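You operate a simulated robot arm through the tools that you are given. There is no shell and no other tool. Be economical: measure what you need, move in short steps, check, and stop when the job is done.

The job below is to be done with a simulated robot arm. You get a single attempt, and the scene is never put back.

TASK
Move roll B 207 over to the blue cart, then park the grey cart and brake it.
Fine: it stands inside the orange lines of the cart park; brake off to roll it; the other rolls stay on it; the blue cart stays put, braked. Set down upright: what you pick out.
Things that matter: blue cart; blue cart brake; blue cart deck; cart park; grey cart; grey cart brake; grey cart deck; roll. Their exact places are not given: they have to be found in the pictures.

Only the result counts: the job must be done as asked and must still hold three seconds after the hand-in. Knocking over, shifting, dropping, spilling or breaking anything else fails it.

THE ROBOT
A 7-joint arm with a two-finger parallel gripper on a trunk, on a base that drives. Base frame: it is fixed to the floor where the robot stands at the start and does not move with it; the origin is under the middle of the robot, x ahead of it, y to its left, z up. Readings come in m, rad, newtons and seconds.
With the tool pointing down near the work surface it reaches from about 0.1 to 0.58 m from the robot's upright axis, wherever it stands. Its first joint turns from -2.897 to 2.897 rad. Places, roughly: blue cart brake [-0.8, 0.8, 0.7]; blue cart deck [-0.9, 0.3, 0.2]; cart park [1.1, -1.4, 0]; grey cart brake [0.8, 0.4, 0.7]; grey cart deck [0.7, -0.1, 0.2]. Payload 1.57 kg.
Tool frame: the origin (TCP) lies between the finger pads and is the grasp point; the fingertips stand 0.03 m ahead of it; z points along the fingers, y is the line along which they close. The gripper opens to 0.08 m. The fingers are 0.017 m wide and 0.012 m thick; the gripper's body (0.04 by 0.082 m) begins 0.08 m behind the TCP.
Orientation is that of the tool frame in the base frame, as a unit quaternion [w, x, y, z]. With the fingers straight down and closing along the base's y, the tool's x points along the base's -x, its y along +y and its z along -z.

THE INTERFACE
- The arm moves only by the tool jog_arm. Its argument "commands" is a list of rows, each a list of 3 entries, a list of its own where there are three numbers: the turn, a rotation vector about the tool's x, y, z in units of 90 degrees (1.0 is 90 degrees), then the shift along the tool's x, y, z in units of 250 mm (1.0 is 250 mm), then the opening in per cent of the stroke, from 0 (shut) to 100 (fully open). In form: [[[rx, ry, rz], [dx, dy, dz], hand], ...]. A call has 1 to 8 rows; each row is the pose to reach, as a shift and turn from the pose commanded when the call began, along the tool's axes at that moment. A call with a number of a shift or a turn outside -1 to 1 is refused whole. A row lasts 0.2 s, in which the tool goes at most 0.05 m and 0.15 rad; a call with a longer step from one row to the next is refused whole, and so is a gripper value outside its range. A pose out of reach is approached as far as the arm can. The call stops where the force on the tool passes 40 N (or 10 N more than at its start, if that is more) or the arm is blocked; 0.2 s more then pass. Each finger travels about 0.072 m/s and halts on what it meets, pressing with about 43 N; the grip force reading is that of the motor and also rises with nothing between the fingers. The clock runs only during rows and for 0.2 s after the last one: add rows that repeat a pose to give the fingers time. It gives the time, the measured TCP pose, the force on the tool (base axes), the opening and the grip force at its end, in the units of the frame above (readings bear some noise), with the torque about the TCP (base axes, N m) and any sound that the robot's microphone picked up.
- Cameras (640 x 400 px; columns grow to the right, rows downward): "scene" is now at [-0.0121, 0.1545, 1.2489]; the picture's right is [0.21, -0.98, 0.00], its down [-0.86, -0.18, -0.47] and it looks along [0.46, 0.10, -0.88] (base axes); focal length 214 px, centre (320, 200). "wrist" rides on the gripper at [0.072, -0.007, -0.122] in the tool frame; the picture's right is [0.09, 1.00, 0.00], its down [-0.84, 0.08, -0.54] and it looks along [-0.54, 0.05, 0.84] (tool axes); focal length 238 px, centre (320, 200).
- grab_frame(camera): a new picture of that camera. The clock stands still meanwhile.
- slide_trunk(by): slides the trunk up (or, below 0, down) by that many m; the arm and the scene camera ride with it, the base frame stays. It gives what a move gives, with no picture.
- roll_base(legs): drives the robot by 1 to 6 legs, each [ahead, left, turn to the left] in m, m and rad, along the robot's own axes; the way and the turn of a leg run together, so that a leg with both is an arc; at most 1.5 m and 3.142 rad a leg. The arm and the cameras ride along, it lands a little off, and it stops where it bumps. It gives what a move gives.
- turn_head(pan, tilt): turns the head with the scene camera to pan (to the left, within 1.501 rad either way) and tilt (down, from -0.506 to 1.204), counted from straight ahead of the robot. It gives what a move gives.
- pixel_to_xyz(camera, pixels): for up to 12 pixels [column, row] of the newest picture of that camera ("zoom" is the newest enlarged one), the place [x, y, z] in the base frame of the surface seen there, good to about 0.002 m, but the place of the scene camera against the robot may be out by one fixed shift of up to 0.018 m in any direction. The clock stands still meanwhile.
- inspect(camera, box): a new picture of the part [left, top, right, bottom] of that camera's present view, enlarged. The clock stands still meanwhile.
- hand_in(): hands the job in; it is judged then, once.

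Keep the steps short. Do not move on a guess: measure, check each grasp and each placing, and mend mistakes. In all there are 80 turns and 60 pictures (those below and enlarged ones count). Leave the gripper open and the arm clear of the work at the hand-in unless told otherwise, and finish with a single line.

The tools are called after "Call:" as a command line: name --argument value ..., lists and objects as JSON in quotes. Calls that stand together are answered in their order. jog_arm: Moves the arm, as the interface text tells. Its arguments: {"type":"object","properties":{"commands":{"type":"array","items":{"type":"array"}}},"required":["commands"]} The other tools are called the same way: slide_trunk (by) slides the trunk up or down; roll_base (legs) drives the base; turn_head (pan, tilt) turns the head that bears the scene camera; grab_frame (camera) takes a picture; pixel_to_xyz (camera, pixels) gives the place of the surface under pixels of a picture; inspect (camera, box) takes an enlarged picture of a part of a camera's view; hand_in () hands the job in.

At the start:

```text
clock: 0.0
position: [0.3575, 0.2388, 1.0805]
ee_rot: [0.0, 0.0, 1.0, 0.001]
wrist_force: [0.2, 0.7, -0.5]
moment: [0.01, 0.05, -0.01]
gripper_width: 0.0802
finger_force: 0.1
trunk travel left (down, up): [-0.075, 0.405]
robot x, y, heading: [-0.0028, 0.0015, 0.003]
head pan, tilt: [0.211, 1.082]
```

scene: 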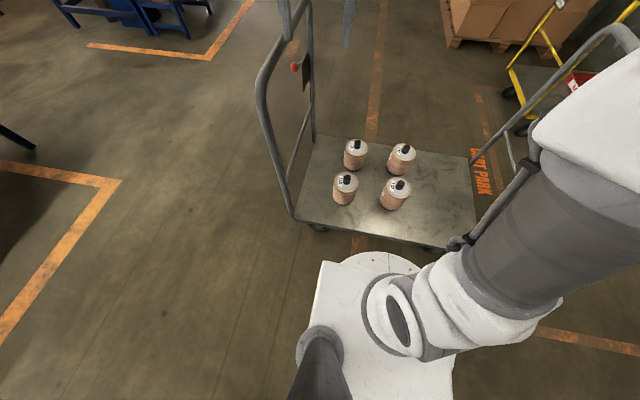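
wrist: 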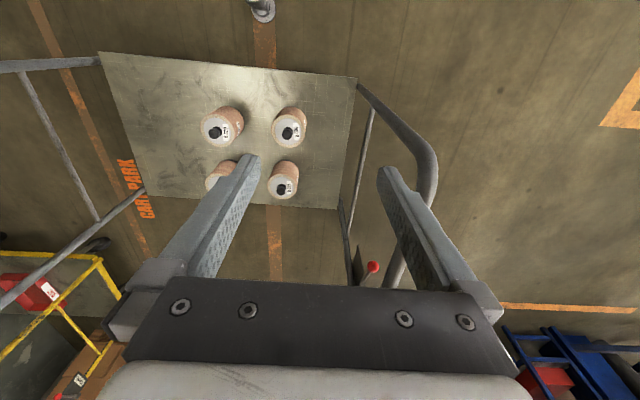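

I see four rolls on the grey cart deck; I'll enlarge their labels in both cameras.

Call:
inspect --camera "scene" --box '[310, 120, 430, 220]'

Call:
inspect --camera "wrist" --box '[190, 95, 320, 205]'

Call:
pixel_to_xyz --camera "scene" --pixels '[[353, 146], [402, 149], [346, 181], [398, 187], [295, 68], [310, 140], [300, 215], [474, 165], [430, 240], [265, 80], [580, 60], [375, 220]]'

```text
4.00 times, centred on (370, 170) of scene
```

zoom: 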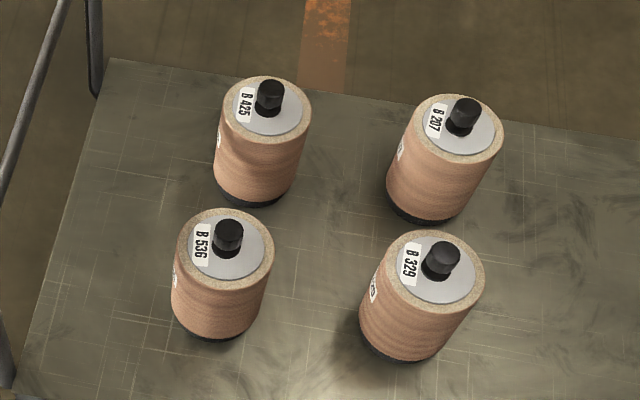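

```text
3.64 times, centred on (255, 150) of wrist
```

zoom: 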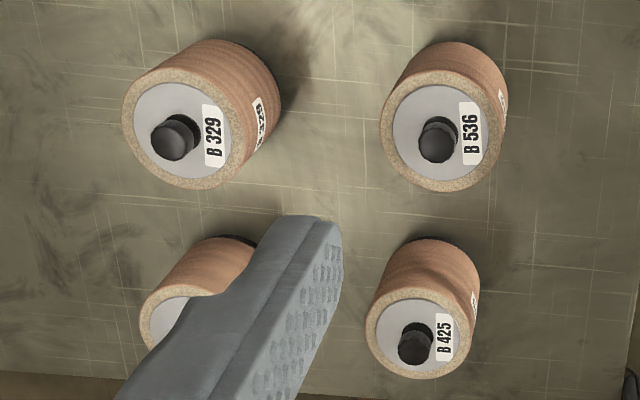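

```text
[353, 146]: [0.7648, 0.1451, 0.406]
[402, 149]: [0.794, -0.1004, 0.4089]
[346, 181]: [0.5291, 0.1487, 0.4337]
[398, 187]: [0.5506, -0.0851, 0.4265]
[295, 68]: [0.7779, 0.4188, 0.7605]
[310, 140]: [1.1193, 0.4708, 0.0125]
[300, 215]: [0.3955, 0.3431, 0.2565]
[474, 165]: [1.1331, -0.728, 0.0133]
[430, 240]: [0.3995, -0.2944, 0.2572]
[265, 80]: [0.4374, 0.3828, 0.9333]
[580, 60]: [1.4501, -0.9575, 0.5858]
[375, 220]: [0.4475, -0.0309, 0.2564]
```

B 207 is the far-right roll, near (0.79,-0.10). Now I'll look around for the rest and measure the base's front and cart edges.

Call:
pixel_to_xyz --camera "scene" --pixels '[[375, 252], [325, 265], [430, 280], [460, 165], [320, 140], [475, 235], [402, 142], [404, 158], [545, 150], [478, 185], [490, 165], [370, 110]]'

Call:
turn_head --pan 0.0 --tilt 0.6

Call:
grab_frame --camera "scene"

Call:
turn_head --pan -1.3 --tilt 0.6

Call:
grab_frame --camera "scene"

Call:
turn_head --pan 1.5 --tilt 0.6

Call:
grab_frame --camera "scene"

```text
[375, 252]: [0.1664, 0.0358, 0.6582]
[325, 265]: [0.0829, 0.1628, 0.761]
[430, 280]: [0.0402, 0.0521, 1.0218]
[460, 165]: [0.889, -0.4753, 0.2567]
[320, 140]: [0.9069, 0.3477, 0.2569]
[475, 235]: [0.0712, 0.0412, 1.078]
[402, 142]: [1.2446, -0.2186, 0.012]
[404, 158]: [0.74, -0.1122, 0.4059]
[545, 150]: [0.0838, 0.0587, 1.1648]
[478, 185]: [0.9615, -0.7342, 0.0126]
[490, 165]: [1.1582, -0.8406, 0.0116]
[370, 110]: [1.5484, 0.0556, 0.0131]
```

```text
clock: 0.9
position: [0.3575, 0.238, 1.0813]
ee_rot: [0.0, 0.0, 1.0, 0.0]
wrist_force: [0.3, -0.3, -0.3]
moment: [0.0, 0.01, -0.01]
gripper_width: 0.0804
finger_force: 0.1
trunk travel left (down, up): [-0.075, 0.405]
robot x, y, heading: [-0.0004, 0.0018, -0.004]
head pan, tilt: [0.0, 0.6]
```

```text
55 pictures are left
```

scene: 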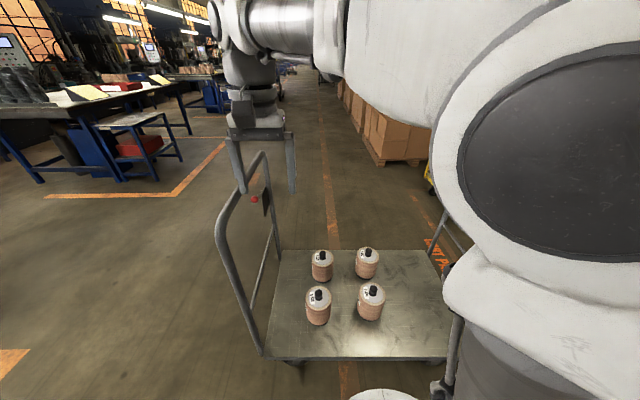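

```text
clock: 2.4
position: [0.3588, 0.238, 1.0806]
ee_rot: [0.0, 0.001, 1.0, 0.0]
wrist_force: [0.2, 0.0, -0.1]
moment: [-0.02, 0.0, 0.01]
gripper_width: 0.0801
finger_force: 0.0
trunk travel left (down, up): [-0.075, 0.405]
robot x, y, heading: [0.0039, 0.0011, -0.002]
head pan, tilt: [-1.3, 0.6]
```

```text
54 pictures are left
```

scene: 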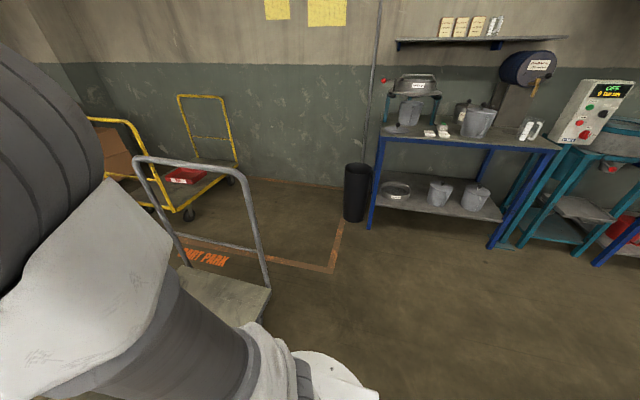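

```text
clock: 4.9
position: [0.3581, 0.2382, 1.0804]
ee_rot: [0.0, -0.001, 1.0, 0.0]
wrist_force: [0.7, -0.6, 0.5]
moment: [-0.01, -0.02, 0.0]
gripper_width: 0.08
finger_force: 0.0
trunk travel left (down, up): [-0.075, 0.405]
robot x, y, heading: [-0.0038, 0.0009, -0.001]
head pan, tilt: [1.499, 0.6]
```

```text
53 pictures are left
```

scene: 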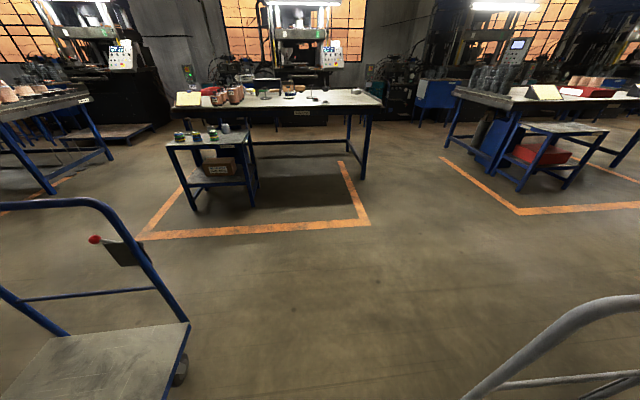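

Now I'll survey the park (right), and the brakes, with measurements.

Call:
pixel_to_xyz --camera "scene" --pixels '[[95, 240], [125, 255], [15, 395], [187, 325], [160, 395], [90, 203], [150, 290], [50, 335], [180, 375], [140, 236], [368, 222]]'

Call:
inspect --camera "scene" --box '[60, 210, 180, 290]'

Call:
turn_head --pan -1.0 --tilt 0.5

Call:
grab_frame --camera "scene"

```text
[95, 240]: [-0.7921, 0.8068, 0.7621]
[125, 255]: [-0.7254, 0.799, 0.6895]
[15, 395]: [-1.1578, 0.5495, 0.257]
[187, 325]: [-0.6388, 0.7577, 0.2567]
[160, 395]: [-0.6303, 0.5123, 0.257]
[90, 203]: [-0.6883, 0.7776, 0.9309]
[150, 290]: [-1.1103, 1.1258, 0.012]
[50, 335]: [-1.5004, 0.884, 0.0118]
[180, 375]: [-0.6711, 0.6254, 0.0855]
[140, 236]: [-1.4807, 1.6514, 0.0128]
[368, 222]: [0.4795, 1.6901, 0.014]
```

```text
5.00 times, centred on (120, 250) of scene
```

zoom: 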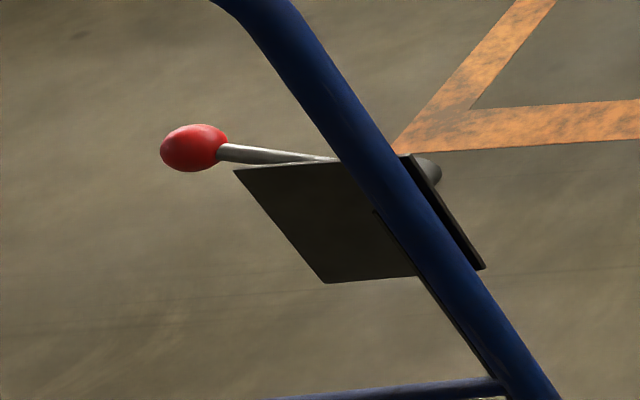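

```text
clock: 7.1
position: [0.3582, 0.2386, 1.0798]
ee_rot: [0.0, -0.001, 1.0, 0.0]
wrist_force: [0.4, -0.2, 0.1]
moment: [0.01, 0.02, -0.03]
gripper_width: 0.0801
finger_force: 0.0
trunk travel left (down, up): [-0.075, 0.405]
robot x, y, heading: [0.0014, 0.0028, -0.005]
head pan, tilt: [-1.0, 0.499]
```

```text
51 pictures are left
```

scene: 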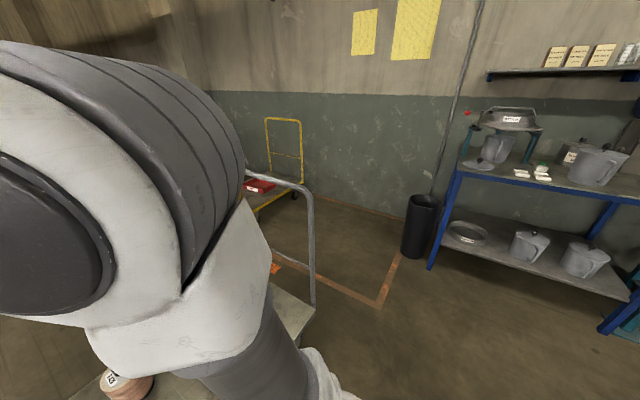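

Call:
pixel_to_xyz --camera "scene" --pixels '[[380, 303], [395, 258], [340, 290], [405, 250], [296, 300], [285, 180], [312, 300]]'

Call:
turn_head --pan 0.45 --tilt 0.8

Call:
inspect --camera "scene" --box '[260, 60, 460, 260]'

Call:
inspect --camera "wrist" --box '[320, 200, 480, 300]'

```text
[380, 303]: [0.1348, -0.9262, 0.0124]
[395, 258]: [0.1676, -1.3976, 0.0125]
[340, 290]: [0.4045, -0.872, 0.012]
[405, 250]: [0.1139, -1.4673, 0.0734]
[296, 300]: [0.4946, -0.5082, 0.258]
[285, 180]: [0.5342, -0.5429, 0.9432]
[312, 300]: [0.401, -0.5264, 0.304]
```

```text
clock: 8.7
position: [0.3575, 0.2374, 1.0801]
ee_rot: [0.0, 0.0, 1.0, 0.0]
wrist_force: [-0.5, 0.4, -0.3]
moment: [-0.02, -0.02, 0.0]
gripper_width: 0.0799
finger_force: 0.1
trunk travel left (down, up): [-0.075, 0.405]
robot x, y, heading: [-0.001, -0.0007, -0.002]
head pan, tilt: [0.45, 0.799]
```

```text
2.00 times, centred on (360, 160) of scene
```

zoom: 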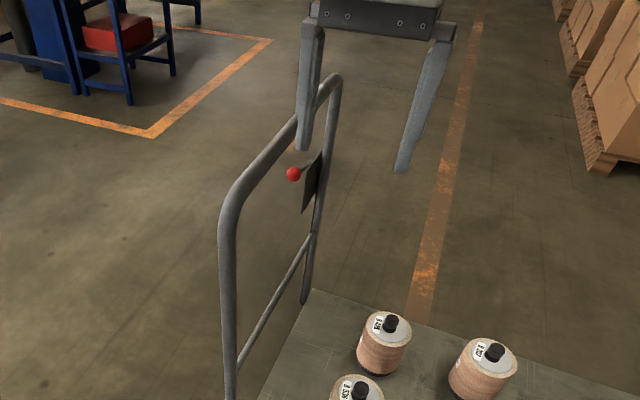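

```text
4.00 times, centred on (400, 250) of wrist
```

zoom: 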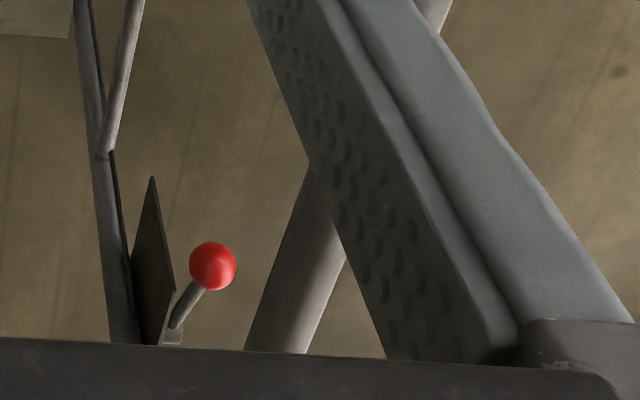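

Call:
turn_head --pan 0.6 --tilt 1.2

Call:
grab_frame --camera "scene"

```text
clock: 9.6
position: [0.3577, 0.2389, 1.0802]
ee_rot: [0.0, 0.0, 1.0, 0.0]
wrist_force: [-0.4, -0.9, 0.2]
moment: [0.01, 0.01, -0.02]
gripper_width: 0.08
finger_force: 0.2
trunk travel left (down, up): [-0.075, 0.405]
robot x, y, heading: [-0.0025, -0.0013, -0.001]
head pan, tilt: [0.6, 1.201]
```

```text
48 pictures are left
```

scene: 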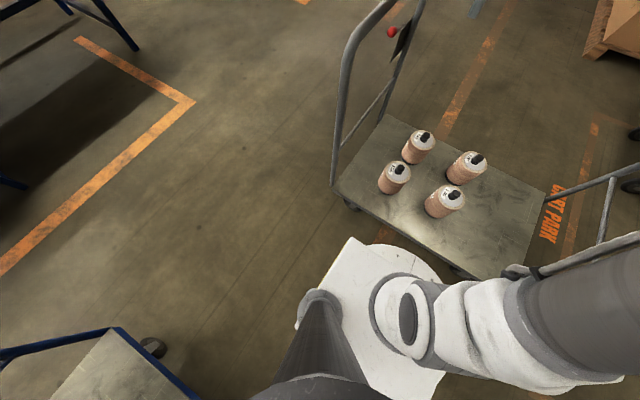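

Call:
pixel_to_xyz --camera "scene" --pixels '[[590, 50], [610, 30], [635, 135], [632, 187], [475, 12], [190, 102], [137, 48], [470, 80], [595, 130], [570, 240], [20, 185], [150, 345]]'

Call:
turn_head --pan 0.3 --tilt 0.5

Call:
grab_frame --camera "scene"

```text
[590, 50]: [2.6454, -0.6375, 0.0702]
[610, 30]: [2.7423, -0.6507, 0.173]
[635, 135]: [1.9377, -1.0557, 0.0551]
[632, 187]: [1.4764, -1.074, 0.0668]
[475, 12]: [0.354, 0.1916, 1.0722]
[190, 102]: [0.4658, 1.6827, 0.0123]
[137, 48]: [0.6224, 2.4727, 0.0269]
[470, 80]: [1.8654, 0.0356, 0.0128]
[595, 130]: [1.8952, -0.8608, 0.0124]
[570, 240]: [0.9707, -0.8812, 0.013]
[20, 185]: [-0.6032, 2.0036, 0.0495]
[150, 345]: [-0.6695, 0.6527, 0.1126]
```

```text
clock: 10.6
position: [0.3583, 0.2387, 1.0802]
ee_rot: [0.001, 0.0, 1.0, 0.0]
wrist_force: [-0.4, 0.3, -0.4]
moment: [-0.01, -0.01, 0.03]
gripper_width: 0.0799
finger_force: 0.3
trunk travel left (down, up): [-0.075, 0.405]
robot x, y, heading: [0.0001, -0.0012, -0.001]
head pan, tilt: [0.3, 0.499]
```

```text
47 pictures are left
```

scene: 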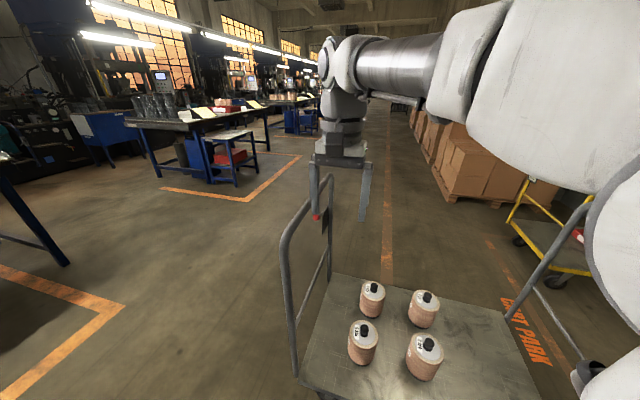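

Clear floor at left (y 0.5–1.6) and beyond the grey cart. I'll drive round to its far side and face −x; the gripper at z 1.05 clears the handles (0.94).

Call:
roll_base --legs '[[0, 1.05, 0], [1.4, 0, 0], [0, 0, 3.1416]]'

Call:
turn_head --pan 0.6 --tilt 0.7

Call:
grab_frame --camera "scene"

```text
refused: 3.1416 is not a number from -3.14159 to 3.14159
```

```text
clock: 11.4
position: [0.3588, 0.2385, 1.0811]
ee_rot: [0.0, -0.001, 1.0, 0.0]
wrist_force: [-0.2, 0.4, 0.1]
moment: [0.01, 0.03, 0.04]
gripper_width: 0.0798
finger_force: 0.0
trunk travel left (down, up): [-0.075, 0.405]
robot x, y, heading: [-0.0, -0.0012, 0.001]
head pan, tilt: [0.6, 0.7]
```

```text
46 pictures are left
```

scene: 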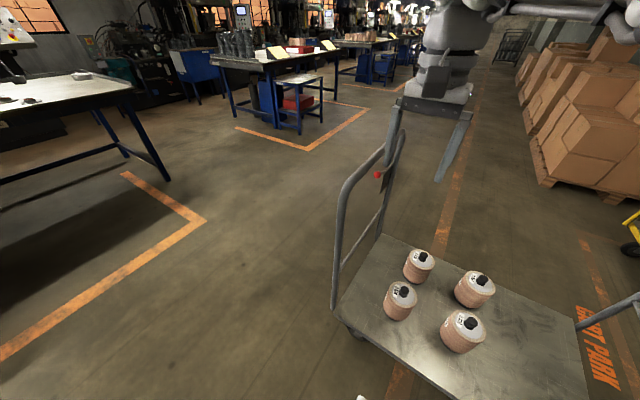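

Refused only for rounding; same path with 3.141.

Call:
roll_base --legs '[[0, 1.05, 0], [1.4, 0, 0], [0, 0, 3.141]]'

Call:
turn_head --pan 0.6 --tilt 0.7

Call:
grab_frame --camera "scene"

```text
clock: 38.7
position: [1.0968, 0.7622, 1.0814]
ee_rot: [0.0, 1.0, 0.004, 0.0]
wrist_force: [1.0, 0.4, -0.2]
moment: [0.0, 0.01, 0.01]
gripper_width: 0.0801
finger_force: 0.0
trunk travel left (down, up): [-0.075, 0.405]
robot x, y, heading: [1.4528, 1.0053, -3.133]
head pan, tilt: [0.6, 0.7]
```

```text
clock: 39.3
position: [1.0958, 0.7622, 1.0799]
ee_rot: [0.0, 1.0, 0.004, -0.001]
wrist_force: [0.0, -0.1, 0.2]
moment: [-0.02, -0.03, -0.01]
gripper_width: 0.0799
finger_force: 0.0
trunk travel left (down, up): [-0.075, 0.405]
robot x, y, heading: [1.4525, 1.0053, -3.13]
head pan, tilt: [0.6, 0.7]
```

```text
45 pictures are left
```

scene: 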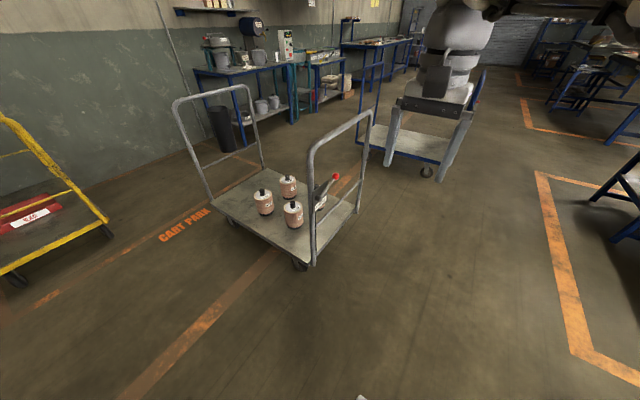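

Good view of park and brake. I measure lines and zoom in.

Call:
pixel_to_xyz --camera "scene" --pixels '[[40, 302], [105, 262], [180, 143], [215, 130], [160, 160], [250, 152], [20, 285], [108, 234], [336, 177], [312, 230], [299, 265], [225, 220]]'

Call:
inspect --camera "scene" --box '[0, 100, 260, 310]'

Call:
inspect --camera "scene" --box '[300, 150, 380, 230]'

```text
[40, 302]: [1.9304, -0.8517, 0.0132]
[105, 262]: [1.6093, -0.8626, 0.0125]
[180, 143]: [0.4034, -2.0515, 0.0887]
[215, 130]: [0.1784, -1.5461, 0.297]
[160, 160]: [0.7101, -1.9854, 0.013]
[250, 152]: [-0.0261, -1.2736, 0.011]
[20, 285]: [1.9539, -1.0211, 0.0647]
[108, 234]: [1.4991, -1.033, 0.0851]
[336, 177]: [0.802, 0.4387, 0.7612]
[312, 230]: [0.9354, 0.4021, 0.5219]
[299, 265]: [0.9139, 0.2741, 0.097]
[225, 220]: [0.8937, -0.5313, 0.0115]
```

```text
1.90 times, centred on (130, 205) of scene
```

zoom: 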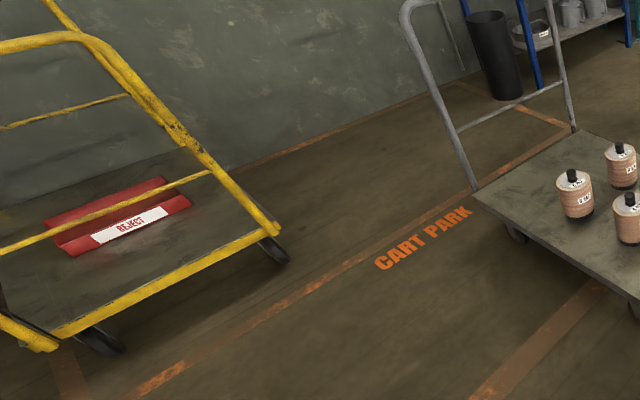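

```text
5.00 times, centred on (340, 190) of scene
```

zoom: 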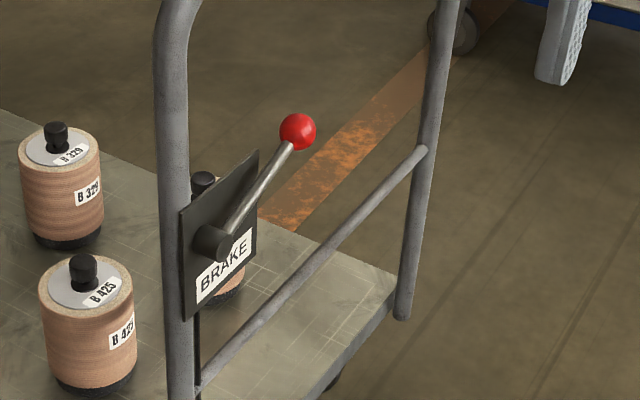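

The grey cart is braked (lever up-left, like the blue one). Park inner bounds ≈ x>0.17, y −1.96…−0.90, yellow cart from x≈1.45. Now drive sideways to opposite B 207.

Call:
roll_base --legs '[[0, 1.08, 0], [0.12, 0, 0]]'

Call:
turn_head --pan 0.0 --tilt 1.0

Call:
grab_frame --camera "scene"

Call:
grab_frame --camera "wrist"

```text
clock: 48.8
position: [1.0119, -0.3397, 1.08]
ee_rot: [-0.001, 1.0, 0.021, 0.0]
wrist_force: [0.6, -0.1, 0.9]
moment: [0.0, 0.01, 0.02]
gripper_width: 0.0798
finger_force: 0.0
trunk travel left (down, up): [-0.075, 0.405]
robot x, y, heading: [1.3617, -0.0862, -3.102]
head pan, tilt: [0.6, 0.7]
```

```text
clock: 49.8
position: [1.0125, -0.339, 1.0814]
ee_rot: [0.0, 1.0, 0.021, 0.001]
wrist_force: [-0.4, -0.1, -1.1]
moment: [0.03, 0.01, 0.02]
gripper_width: 0.0796
finger_force: 0.1
trunk travel left (down, up): [-0.075, 0.405]
robot x, y, heading: [1.3603, -0.0825, -3.101]
head pan, tilt: [0.0, 1.0]
```

```text
42 pictures are left
```

scene: 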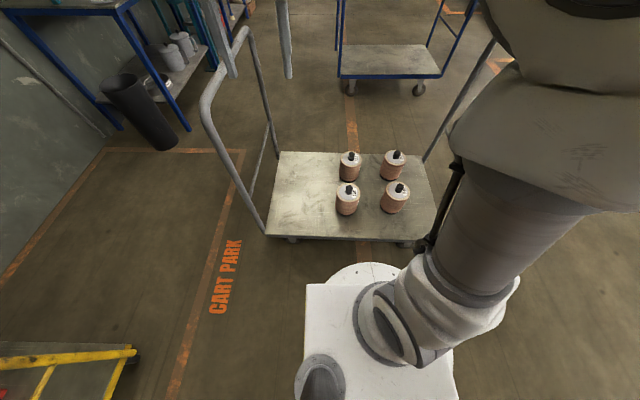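

```text
41 pictures are left
```

wrist: 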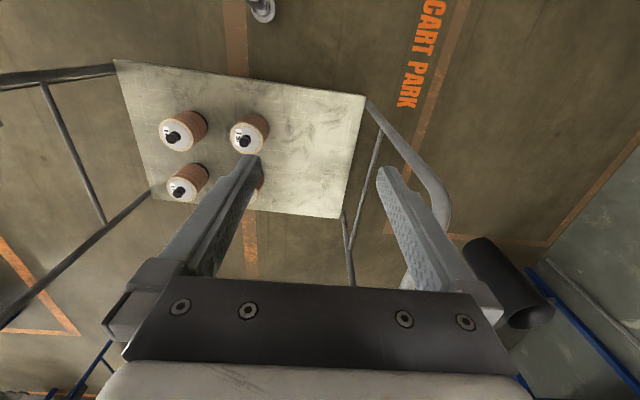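

B 207 should be at scene (347,195). Measure it from both cameras, plus deck corners and lines.

Call:
inspect --camera "scene" --box '[320, 140, 420, 220]'

Call:
pixel_to_xyz --camera "scene" --pixels '[[348, 188], [340, 191], [346, 210], [265, 236], [438, 240], [418, 152], [281, 151], [100, 150], [245, 190], [215, 102], [30, 252], [180, 360]]'

Call:
pixel_to_xyz --camera "wrist" --pixels '[[243, 141], [235, 130], [175, 137], [180, 188], [364, 96], [340, 218], [115, 61], [435, 90], [545, 244], [430, 180]]'

Call:
inspect --camera "wrist" --box '[150, 95, 290, 205]'

```text
5.00 times, centred on (370, 180) of scene
```

zoom: 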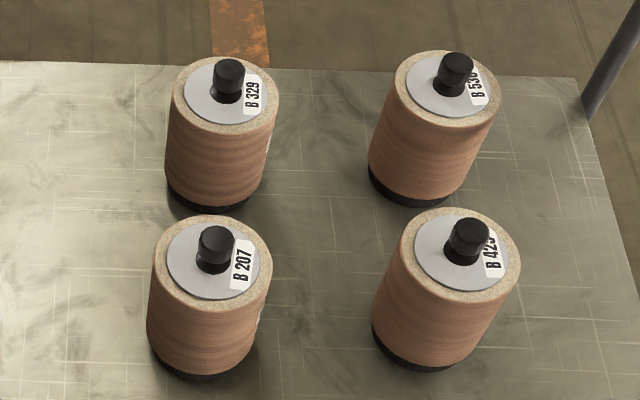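

```text
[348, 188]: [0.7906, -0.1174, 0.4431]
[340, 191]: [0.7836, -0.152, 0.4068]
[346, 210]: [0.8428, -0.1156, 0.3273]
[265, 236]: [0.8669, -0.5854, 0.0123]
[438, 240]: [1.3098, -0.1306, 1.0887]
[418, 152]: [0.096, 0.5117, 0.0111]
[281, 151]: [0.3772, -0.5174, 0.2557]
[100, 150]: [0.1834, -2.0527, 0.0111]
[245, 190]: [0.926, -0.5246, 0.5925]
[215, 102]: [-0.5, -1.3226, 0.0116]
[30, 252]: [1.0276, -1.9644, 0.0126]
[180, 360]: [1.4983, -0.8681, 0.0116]
```

```text
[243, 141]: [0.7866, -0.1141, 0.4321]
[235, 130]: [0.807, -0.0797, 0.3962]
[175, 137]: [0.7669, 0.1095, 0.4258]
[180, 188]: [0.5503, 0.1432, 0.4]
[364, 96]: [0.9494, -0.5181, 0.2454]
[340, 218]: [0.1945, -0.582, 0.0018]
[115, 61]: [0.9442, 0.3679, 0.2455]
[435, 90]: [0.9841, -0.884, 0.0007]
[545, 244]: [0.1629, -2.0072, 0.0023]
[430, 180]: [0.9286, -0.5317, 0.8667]
```

```text
3.64 times, centred on (220, 150) of wrist
```

zoom: 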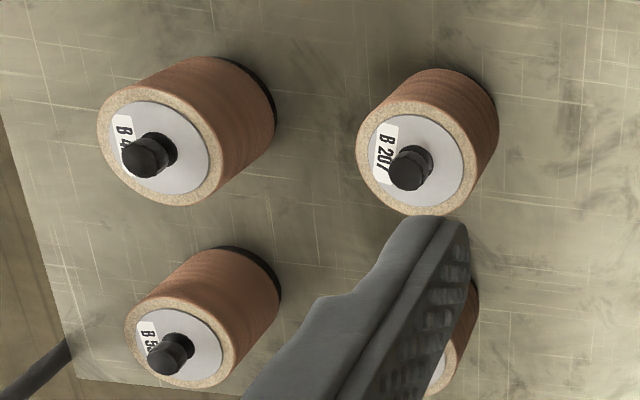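

Wrist gives knob at (0.787,−0.114), top z 0.432, roll top 0.396. I move above it horizontally first, then down in part.

Call:
jog_arm --commands '[[[0, 0, 0], [-0.123, -0.134, 0], 100], [[0, 0, 0], [-0.246, -0.268, 0], 100], [[0, 0, 0], [-0.369, -0.402, 0], 100], [[0, 0, 0], [-0.492, -0.536, 0], 100], [[0, 0, 0], [-0.615, -0.67, 0], 100], [[0, 0, 0], [-0.738, -0.804, 0], 100], [[0, 0, 0], [-0.862, -0.938, 0], 100]]'

Call:
jog_arm --commands '[[[0, 0, 0], [0, 0, 0.18], 100], [[0, 0, 0], [0, 0, 0.36], 100], [[0, 0, 0], [0, 0, 0.54], 100], [[0, 0, 0], [0, 0, 0.72], 100], [[0, 0, 0], [0, 0, 0.9], 100], [[0, 0, 0], [0, 0, 1.0], 100]]'

Call:
grab_frame --camera "wrist"

```text
clock: 51.4
position: [0.7861, -0.1142, 1.08]
ee_rot: [0.0, 1.0, 0.021, 0.0]
wrist_force: [0.3, 0.9, 0.1]
moment: [0.03, 0.05, -0.01]
gripper_width: 0.08
finger_force: 0.0
trunk travel left (down, up): [-0.075, 0.405]
robot x, y, heading: [1.3595, -0.0863, -3.1]
head pan, tilt: [0.0, 1.0]
```

```text
clock: 52.8
position: [0.7874, -0.1137, 0.8299]
ee_rot: [0.001, 1.0, 0.022, -0.001]
wrist_force: [0.2, 0.6, -0.2]
moment: [0.0, 0.03, 0.02]
gripper_width: 0.0799
finger_force: 0.1
trunk travel left (down, up): [-0.075, 0.405]
robot x, y, heading: [1.3588, -0.0899, -3.092]
head pan, tilt: [0.0, 1.0]
```

```text
38 pictures are left
```

wrist: 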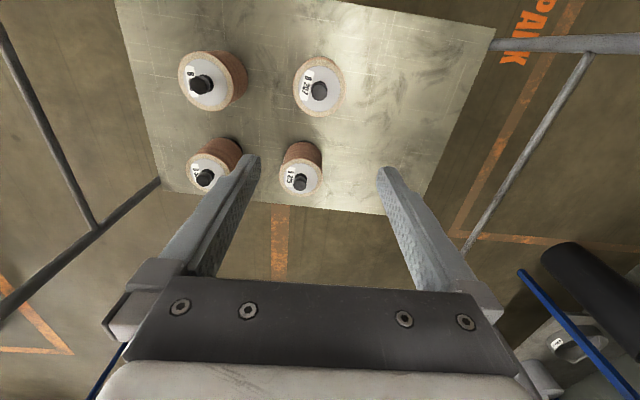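

Measure B 207's knob from here (319,91).

Call:
pixel_to_xyz --camera "wrist" --pixels '[[319, 91], [313, 91], [325, 91], [320, 83], [320, 98], [320, 60], [344, 88], [296, 90], [320, 115]]'

Call:
inspect --camera "wrist" --box '[280, 50, 360, 120]'

```text
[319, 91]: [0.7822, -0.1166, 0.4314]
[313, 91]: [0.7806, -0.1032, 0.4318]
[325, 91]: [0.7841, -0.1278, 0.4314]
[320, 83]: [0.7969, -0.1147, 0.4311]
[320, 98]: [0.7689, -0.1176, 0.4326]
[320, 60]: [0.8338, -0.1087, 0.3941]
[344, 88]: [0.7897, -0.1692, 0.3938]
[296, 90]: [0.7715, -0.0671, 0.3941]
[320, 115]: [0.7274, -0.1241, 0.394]
```

```text
5.71 times, centred on (320, 85) of wrist
```

zoom: 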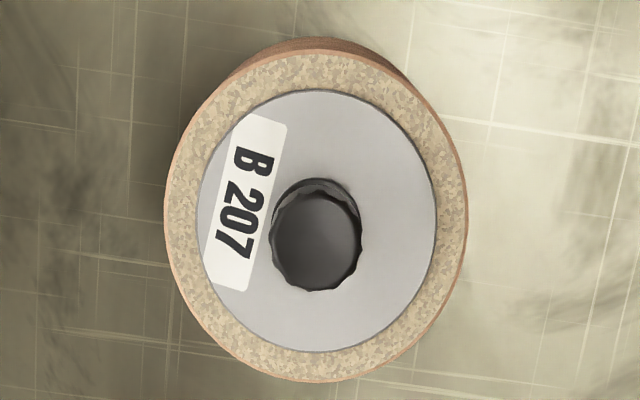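

B 207 confirmed; knob centre (0.783,−0.116), top 0.4315. Descend in two calls and stop with the tips just above the disc.

Call:
jog_arm --commands '[[[0, 0, 0], [-0.018, 0.008, 0.18], 100], [[0, 0, 0], [-0.018, 0.008, 0.36], 100], [[0, 0, 0], [-0.018, 0.008, 0.54], 100], [[0, 0, 0], [-0.018, 0.008, 0.72], 100], [[0, 0, 0], [-0.018, 0.008, 0.9], 100], [[0, 0, 0], [-0.018, 0.008, 1.0], 100], [[0, 0, 0], [-0.018, 0.008, 1.0], 100]]'

Call:
grab_frame --camera "wrist"

```text
clock: 54.4
position: [0.7843, -0.1169, 0.5811]
ee_rot: [0.0, 1.0, 0.022, 0.0]
wrist_force: [0.7, -0.4, 0.0]
moment: [0.0, 0.0, -0.03]
gripper_width: 0.08
finger_force: 0.1
trunk travel left (down, up): [-0.075, 0.405]
robot x, y, heading: [1.3583, -0.0882, -3.097]
head pan, tilt: [0.0, 1.0]
```

```text
36 pictures are left
```

wrist: 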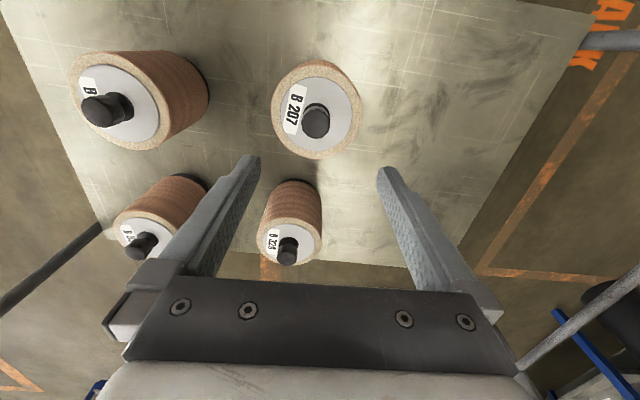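

Aligned. Down 0.153 m, then close.

Call:
jog_arm --commands '[[[0, 0, 0], [0, 0, 0.18], 100], [[0, 0, 0], [0, 0, 0.36], 100], [[0, 0, 0], [0, 0, 0.52], 100], [[0, 0, 0], [0, 0, 0.608], 100], [[0, 0, 0], [0, 0, 0.608], 100]]'

Call:
jog_arm --commands '[[[0, 0, 0], [0, 0, 0], 50], [[0, 0, 0], [0, 0, 0], 0], [[0, 0, 0], [0, 0, 0], 0], [[0, 0, 0], [0, 0, 0], 0], [[0, 0, 0], [0, 0, 0], 0]]'

```text
clock: 55.6
position: [0.7846, -0.1183, 0.4279]
ee_rot: [0.0, 1.0, 0.021, -0.001]
wrist_force: [0.0, 0.3, 0.2]
moment: [0.02, 0.03, 0.0]
gripper_width: 0.0802
finger_force: 0.1
trunk travel left (down, up): [-0.075, 0.405]
robot x, y, heading: [1.3631, -0.0849, -3.1]
head pan, tilt: [0.0, 1.0]
```

```text
clock: 56.8
position: [0.7861, -0.117, 0.4269]
ee_rot: [0.0, 1.0, 0.021, -0.001]
wrist_force: [2.0, 3.6, -0.6]
moment: [0.19, -0.08, -0.01]
gripper_width: 0.0319
finger_force: 40.7
trunk travel left (down, up): [-0.075, 0.405]
robot x, y, heading: [1.3577, -0.0867, -3.101]
head pan, tilt: [0.0, 1.0]
```

Gripped (32 mm, 41 N). Lift gently 0.05 m and check the load.

Call:
jog_arm --commands '[[[0, 0, 0], [0, 0, -0.04], 0], [[0, 0, 0], [0, 0, -0.1], 0], [[0, 0, 0], [0, 0, -0.2], 0], [[0, 0, 0], [0, 0, -0.2], 0]]'

Call:
jog_arm --commands '[[[0, 0, 0], [0, 0, -0.12], 0], [[0, 0, 0], [0, 0, -0.26], 0], [[0, 0, 0], [0, 0, -0.4], 0], [[0, 0, 0], [0, 0, -0.54], 0], [[0, 0, 0], [0, 0, -0.68], 0], [[0, 0, 0], [0, 0, -0.82], 0], [[0, 0, 0], [0, 0, -0.94], 0], [[0, 0, 0], [0, 0, -1.0], 0]]'

Call:
grab_frame --camera "wrist"

```text
clock: 57.8
position: [0.7831, -0.1182, 0.4791]
ee_rot: [0.0, 1.0, 0.02, -0.001]
wrist_force: [-0.6, 0.1, -1.1]
moment: [-0.02, 0.0, -0.02]
gripper_width: 0.0
finger_force: 21.8
trunk travel left (down, up): [-0.075, 0.405]
robot x, y, heading: [1.3583, -0.0892, -3.097]
head pan, tilt: [0.0, 1.0]
```

```text
clock: 59.6
position: [0.7814, -0.1135, 0.729]
ee_rot: [0.0, 1.0, 0.021, 0.0]
wrist_force: [0.9, 0.0, 0.0]
moment: [0.01, -0.02, -0.02]
gripper_width: 0.0
finger_force: 21.5
trunk travel left (down, up): [-0.075, 0.405]
robot x, y, heading: [1.3612, -0.0842, -3.096]
head pan, tilt: [0.0, 1.0]
```

```text
35 pictures are left
```

wrist: 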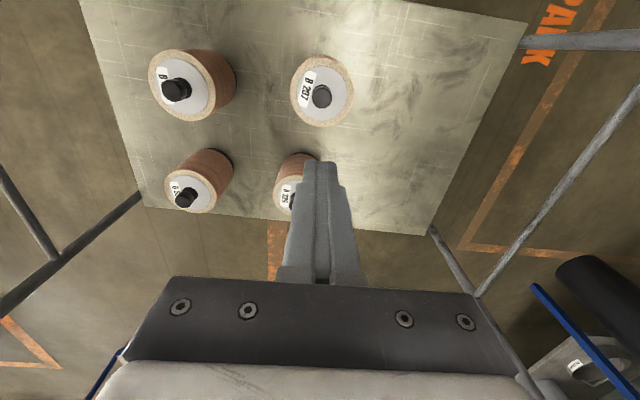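

The fingers slipped off; the roll stayed put. I look closely at the knob's shape.

Call:
jog_arm --commands '[[[0, 0, 0], [0, 0, 0], 50], [[0, 0, 0], [0, 0, 0], 100], [[0, 0, 0], [0, 0, 0], 100]]'

Call:
inspect --camera "scene" --box '[330, 172, 370, 212]'

Call:
inspect --camera "wrist" --box '[140, 50, 360, 215]'

```text
clock: 60.4
position: [0.7831, -0.1143, 0.7294]
ee_rot: [0.0, 1.0, 0.021, 0.0]
wrist_force: [0.7, 0.4, 0.5]
moment: [-0.01, 0.04, 0.0]
gripper_width: 0.0802
finger_force: 0.0
trunk travel left (down, up): [-0.075, 0.405]
robot x, y, heading: [1.3591, -0.0883, -3.102]
head pan, tilt: [0.0, 1.0]
```

```text
10.00 times, centred on (350, 192) of scene
```

zoom: 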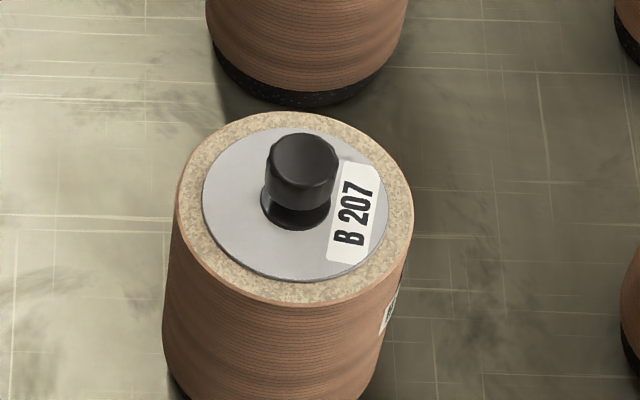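

```text
2.42 times, centred on (250, 132) of wrist
```

zoom: 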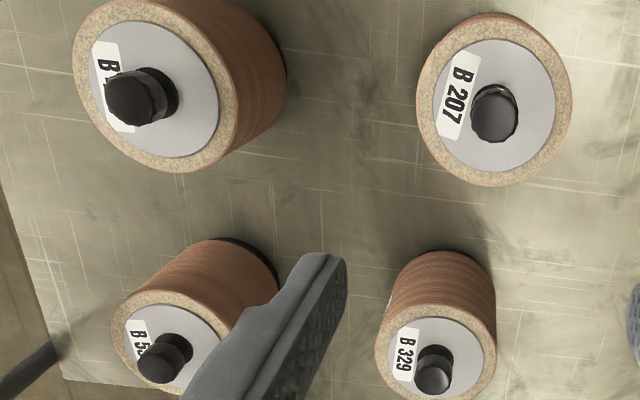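

The knob has a cap, a waist and a base flange. I want a side view: back the wrist toward the robot, lower it and tilt it to look more horizontally.

Call:
jog_arm --commands '[[[0, -0.07, 0], [0.1, 0, 0.15], 100], [[0, -0.14, 0], [0.2, 0, 0.31], 100], [[0, -0.21, 0], [0.3, 0, 0.46], 100], [[0, -0.28, 0], [0.4, 0, 0.61], 100], [[0, -0.35, 0], [0.5, 0, 0.76], 100], [[0, -0.42, 0], [0.6, 0, 0.9], 100], [[0, -0.42, 0], [0.6, 0, 0.9], 100]]'

Call:
grab_frame --camera "wrist"

```text
clock: 62.0
position: [0.9314, -0.1103, 0.5026]
ee_rot: [0.007, 0.946, 0.021, -0.324]
wrist_force: [0.2, 0.5, 0.6]
moment: [-0.01, 0.03, 0.02]
gripper_width: 0.08
finger_force: 0.1
trunk travel left (down, up): [-0.075, 0.405]
robot x, y, heading: [1.3604, -0.0872, -3.104]
head pan, tilt: [0.0, 1.0]
```

```text
32 pictures are left
```

wrist: 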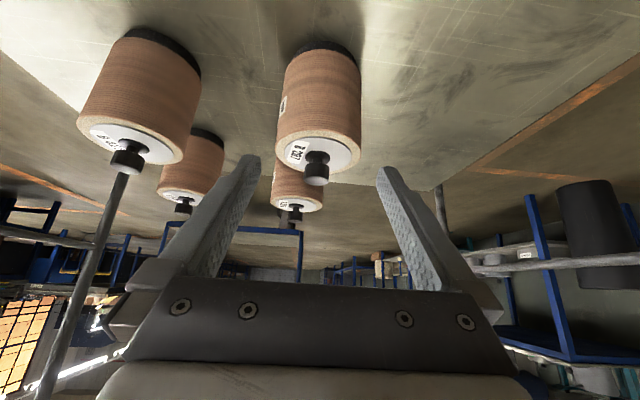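

Call:
inspect --camera "wrist" --box '[290, 130, 345, 195]'

Call:
pixel_to_xyz --camera "wrist" --pixels '[[316, 180], [316, 165], [316, 158], [316, 154], [304, 170], [328, 170], [316, 175]]'

```text
6.15 times, centred on (318, 162) of wrist
```

zoom: 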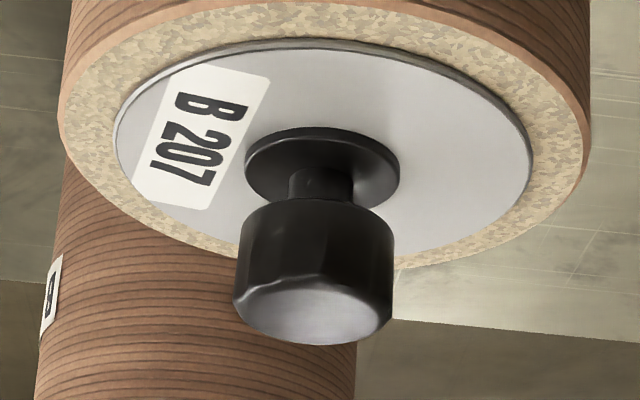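

```text
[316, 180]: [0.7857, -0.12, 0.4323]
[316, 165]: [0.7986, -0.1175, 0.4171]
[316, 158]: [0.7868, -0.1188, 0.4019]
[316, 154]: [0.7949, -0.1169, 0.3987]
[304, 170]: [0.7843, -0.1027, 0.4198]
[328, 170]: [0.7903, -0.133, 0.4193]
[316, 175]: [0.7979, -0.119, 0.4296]
```

Cap z 0.412–0.4325 (31 mm), waist, then a flange of 32 mm at 0.394–0.400: my tips were wedged on the flange. I'll grip the cap only, with TCP at ~0.437. First back upright above it.

Call:
jog_arm --commands '[[[0, 0.07, 0], [-0.1, 0, 0.035], 100], [[0, 0.14, 0], [-0.2, 0, 0.07], 100], [[0, 0.21, 0], [-0.3, 0, 0.106], 100], [[0, 0.28, 0], [-0.4, 0, 0.14], 100], [[0, 0.35, 0], [-0.5, 0, 0.18], 100], [[0, 0.42, 0], [-0.58, 0.004, 0.212], 100], [[0, 0.42, 0], [-0.58, 0.004, 0.212], 100]]'

```text
clock: 63.6
position: [0.7858, -0.1171, 0.5517]
ee_rot: [0.0, 1.0, 0.021, 0.0]
wrist_force: [-0.5, -0.4, 0.3]
moment: [0.01, -0.01, -0.03]
gripper_width: 0.0801
finger_force: 0.1
trunk travel left (down, up): [-0.075, 0.405]
robot x, y, heading: [1.3593, -0.0856, -3.096]
head pan, tilt: [0.0, 1.0]
```

Call:
jog_arm --commands '[[[0, 0, 0], [-0.006, 0.002, 0.18], 100], [[0, 0, 0], [-0.006, 0.002, 0.36], 100], [[0, 0, 0], [-0.006, 0.002, 0.456], 100], [[0, 0, 0], [-0.006, 0.002, 0.456], 60], [[0, 0, 0], [-0.006, 0.002, 0.456], 0], [[0, 0, 0], [-0.006, 0.002, 0.456], 0], [[0, 0, 0], [-0.006, 0.002, 0.456], 0], [[0, 0, 0], [-0.006, 0.002, 0.456], 0]]'

Call:
jog_arm --commands '[[[0, 0, 0], [0, 0, 0], 0], [[0, 0, 0], [0, 0, -0.02], 0], [[0, 0, 0], [0, 0, -0.04], 0], [[0, 0, 0], [0, 0, -0.06], 0], [[0, 0, 0], [0, 0, -0.08], 0], [[0, 0, 0], [0, 0, -0.08], 0]]'

```text
clock: 65.4
position: [0.784, -0.1185, 0.4367]
ee_rot: [0.0, 1.0, 0.021, 0.0]
wrist_force: [-1.5, 0.4, 0.0]
moment: [-0.01, 0.36, 0.11]
gripper_width: 0.0317
finger_force: 40.0
trunk travel left (down, up): [-0.075, 0.405]
robot x, y, heading: [1.3562, -0.0815, -3.097]
head pan, tilt: [0.0, 1.0]
```

```text
clock: 66.8
position: [0.7842, -0.1186, 0.4567]
ee_rot: [0.0, 1.0, 0.021, 0.001]
wrist_force: [0.6, -0.5, -13.8]
moment: [0.0, 0.0, 0.0]
gripper_width: 0.0319
finger_force: 40.2
trunk travel left (down, up): [-0.075, 0.405]
robot x, y, heading: [1.3622, -0.0911, -3.099]
head pan, tilt: [0.0, 1.0]
```

Held: 13.8 N load. Lift gently 0.2 m, then draw it toward the robot.

Call:
jog_arm --commands '[[[0, 0, 0], [0, 0, -0.05], 0], [[0, 0, 0], [0, 0, -0.15], 0], [[0, 0, 0], [0, 0, -0.26], 0], [[0, 0, 0], [0, 0, -0.38], 0], [[0, 0, 0], [0, 0, -0.5], 0], [[0, 0, 0], [0, 0, -0.62], 0], [[0, 0, 0], [0, 0, -0.72], 0], [[0, 0, 0], [0, 0, -0.8], 0]]'

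Call:
jog_arm --commands '[[[0, 0, 0], [0.05, 0, 0], 0], [[0, 0, 0], [0.15, 0, 0], 0], [[0, 0, 0], [0.27, 0, 0], 0], [[0, 0, 0], [0.39, 0, 0], 0], [[0, 0, 0], [0.51, 0, 0], 0], [[0, 0, 0], [0.62, 0, 0], 0], [[0, 0, 0], [0.7, 0, 0], 0], [[0, 0, 0], [0.75, 0, 0], 0]]'

Call:
grab_frame --camera "scene"

```text
clock: 68.6
position: [0.7837, -0.1203, 0.6557]
ee_rot: [0.0, 1.0, 0.021, 0.001]
wrist_force: [0.0, -0.9, -14.3]
moment: [-0.02, -0.01, -0.03]
gripper_width: 0.0318
finger_force: 40.6
trunk travel left (down, up): [-0.075, 0.405]
robot x, y, heading: [1.3628, -0.0837, -3.102]
head pan, tilt: [0.0, 1.0]
```

```text
clock: 70.4
position: [0.9711, -0.1105, 0.6559]
ee_rot: [0.0, 1.0, 0.021, 0.0]
wrist_force: [-0.6, 0.1, -13.5]
moment: [0.03, 0.0, -0.02]
gripper_width: 0.0318
finger_force: 40.1
trunk travel left (down, up): [-0.075, 0.405]
robot x, y, heading: [1.3563, -0.0847, -3.097]
head pan, tilt: [0.0, 1.0]
```

```text
30 pictures are left
```

scene: 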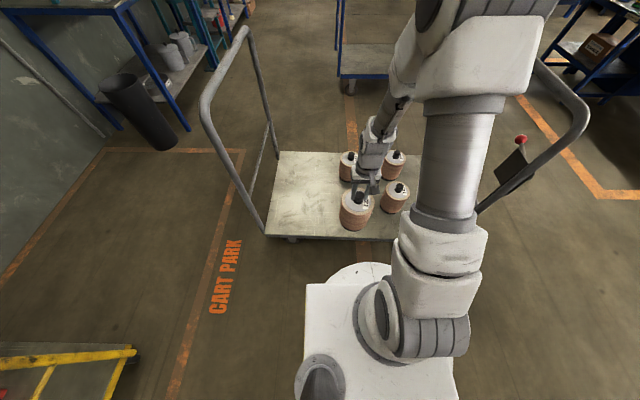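

Roll is held clear. Drive back 0.1, right 1.15 with a heading fix, then ahead 1.5 past the grey cart's handle.

Call:
roll_base --legs '[[-0.1, 0, 0], [0, -1.15, -0.045], [1.45, 0, 0]]'

Call:
turn_head --pan 0.3 --tilt 0.7

Call:
grab_frame --camera "scene"

```text
clock: 89.3
position: [-0.4066, 1.0074, 0.6569]
ee_rot: [0.0, 1.0, 0.018, 0.001]
wrist_force: [0.4, -0.2, -14.0]
moment: [-0.01, -0.05, 0.0]
gripper_width: 0.0315
finger_force: 41.0
trunk travel left (down, up): [-0.075, 0.405]
robot x, y, heading: [-0.0188, 1.0271, -3.108]
head pan, tilt: [0.0, 1.0]
```

```text
clock: 90.1
position: [-0.4047, 1.0064, 0.6558]
ee_rot: [0.0, 1.0, 0.017, 0.001]
wrist_force: [0.2, 0.3, -14.2]
moment: [0.02, 0.0, 0.06]
gripper_width: 0.0315
finger_force: 40.6
trunk travel left (down, up): [-0.075, 0.405]
robot x, y, heading: [-0.0158, 1.0329, -3.104]
head pan, tilt: [0.3, 0.7]
```

```text
29 pictures are left
```

scene: 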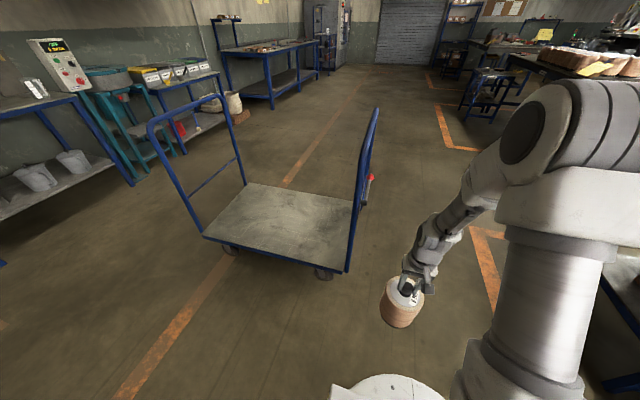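

The blue cart's deck is empty. Measure its corners, then strafe left 0.75.

Call:
pixel_to_xyz --camera "scene" --pixels '[[205, 236], [343, 268], [250, 185], [352, 203], [290, 225], [340, 250]]'

Call:
roll_base --legs '[[0, 0.78, -0.035]]'

Call:
grab_frame --camera "wrist"

```text
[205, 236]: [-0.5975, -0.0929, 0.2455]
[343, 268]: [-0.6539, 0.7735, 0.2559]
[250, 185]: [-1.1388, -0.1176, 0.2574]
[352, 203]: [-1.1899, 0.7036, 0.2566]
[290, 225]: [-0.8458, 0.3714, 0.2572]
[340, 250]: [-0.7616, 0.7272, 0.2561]
```

```text
clock: 96.3
position: [-0.3951, 0.2492, 0.6563]
ee_rot: [0.0, 1.0, -0.003, 0.0]
wrist_force: [0.3, -0.1, -14.1]
moment: [0.02, -0.02, -0.01]
gripper_width: 0.0315
finger_force: 40.5
trunk travel left (down, up): [-0.075, 0.405]
robot x, y, heading: [-0.005, 0.254, 3.139]
head pan, tilt: [0.3, 0.7]
```

```text
28 pictures are left
```

wrist: 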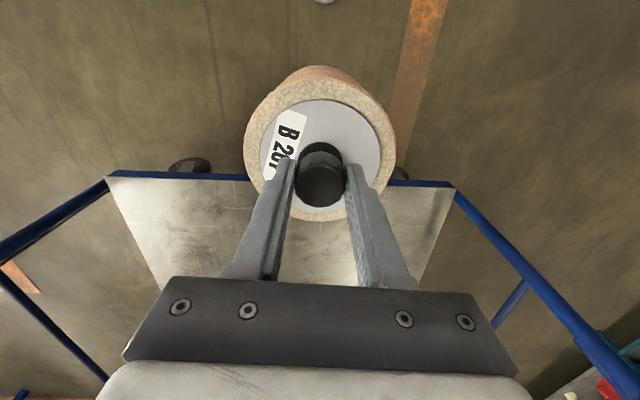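

Drive 0.24 ahead, then extend the arm over the deck to x≈−0.80.

Call:
roll_base --legs '[[0.24, 0, 0]]'

Call:
jog_arm --commands '[[[0, 0, 0], [-0.05, 0, 0], 0], [[0, 0, 0], [-0.15, 0, 0], 0], [[0, 0, 0], [-0.27, 0, 0], 0], [[0, 0, 0], [-0.39, 0, 0], 0], [[0, 0, 0], [-0.51, 0, 0], 0], [[0, 0, 0], [-0.6, 0, 0], 0], [[0, 0, 0], [-0.64, 0, 0], 0]]'

```text
clock: 98.5
position: [-0.6403, 0.2456, 0.6553]
ee_rot: [0.0, 1.0, 0.0, 0.001]
wrist_force: [1.0, 0.3, -13.2]
moment: [0.02, -0.03, -0.03]
gripper_width: 0.0318
finger_force: 40.0
trunk travel left (down, up): [-0.075, 0.405]
robot x, y, heading: [-0.2487, 0.2556, -3.139]
head pan, tilt: [0.3, 0.7]
```

```text
clock: 100.1
position: [-0.8, 0.2449, 0.6548]
ee_rot: [0.0, 1.0, 0.001, 0.0]
wrist_force: [0.6, -0.5, -13.5]
moment: [-0.02, -0.04, 0.03]
gripper_width: 0.0317
finger_force: 40.6
trunk travel left (down, up): [-0.075, 0.405]
robot x, y, heading: [-0.2483, 0.2535, -3.144]
head pan, tilt: [0.3, 0.7]
```

Lower 0.21 m to just above touch (grasp height was 0.437).

Call:
jog_arm --commands '[[[0, 0, 0], [0, 0, 0.08], 0], [[0, 0, 0], [0, 0, 0.2], 0], [[0, 0, 0], [0, 0, 0.34], 0], [[0, 0, 0], [0, 0, 0.48], 0], [[0, 0, 0], [0, 0, 0.62], 0], [[0, 0, 0], [0, 0, 0.74], 0], [[0, 0, 0], [0, 0, 0.82], 0], [[0, 0, 0], [0, 0, 0.85], 0]]'

Call:
jog_arm --commands '[[[0, 0, 0], [0, 0, 0.006], 0], [[0, 0, 0], [0, 0, 0.012], 0], [[0, 0, 0], [0, 0, 0.016], 0], [[0, 0, 0], [0, 0, 0.02], 0], [[0, 0, 0], [0, 0, 0.02], 0]]'

```text
clock: 101.9
position: [-0.8, 0.2473, 0.4425]
ee_rot: [0.0, 1.0, 0.001, 0.001]
wrist_force: [-0.1, -0.5, -14.2]
moment: [-0.04, -0.01, -0.01]
gripper_width: 0.0317
finger_force: 40.5
trunk travel left (down, up): [-0.075, 0.405]
robot x, y, heading: [-0.251, 0.2529, -3.143]
head pan, tilt: [0.3, 0.7]
```

```text
clock: 103.1
position: [-0.7997, 0.2447, 0.4378]
ee_rot: [0.0, 1.0, 0.001, 0.001]
wrist_force: [-0.1, 0.6, -14.1]
moment: [-0.02, 0.0, -0.01]
gripper_width: 0.0313
finger_force: 40.3
trunk travel left (down, up): [-0.075, 0.405]
robot x, y, heading: [-0.2511, 0.2538, -3.137]
head pan, tilt: [0.3, 0.7]
```

Call:
jog_arm --commands '[[[0, 0, 0], [0, 0, 0.004], 0], [[0, 0, 0], [0, 0, 0.008], 0], [[0, 0, 0], [0, 0, 0.012], 0], [[0, 0, 0], [0, 0, 0.012], 0]]'

```text
clock: 104.1
position: [-0.8, 0.2456, 0.4378]
ee_rot: [0.0, 1.0, 0.001, -0.001]
wrist_force: [9.6, -1.2, 13.2]
moment: [0.01, -0.54, -0.01]
gripper_width: 0.0318
finger_force: 40.7
trunk travel left (down, up): [-0.075, 0.405]
robot x, y, heading: [-0.2503, 0.2521, -3.143]
head pan, tilt: [0.3, 0.7]
```

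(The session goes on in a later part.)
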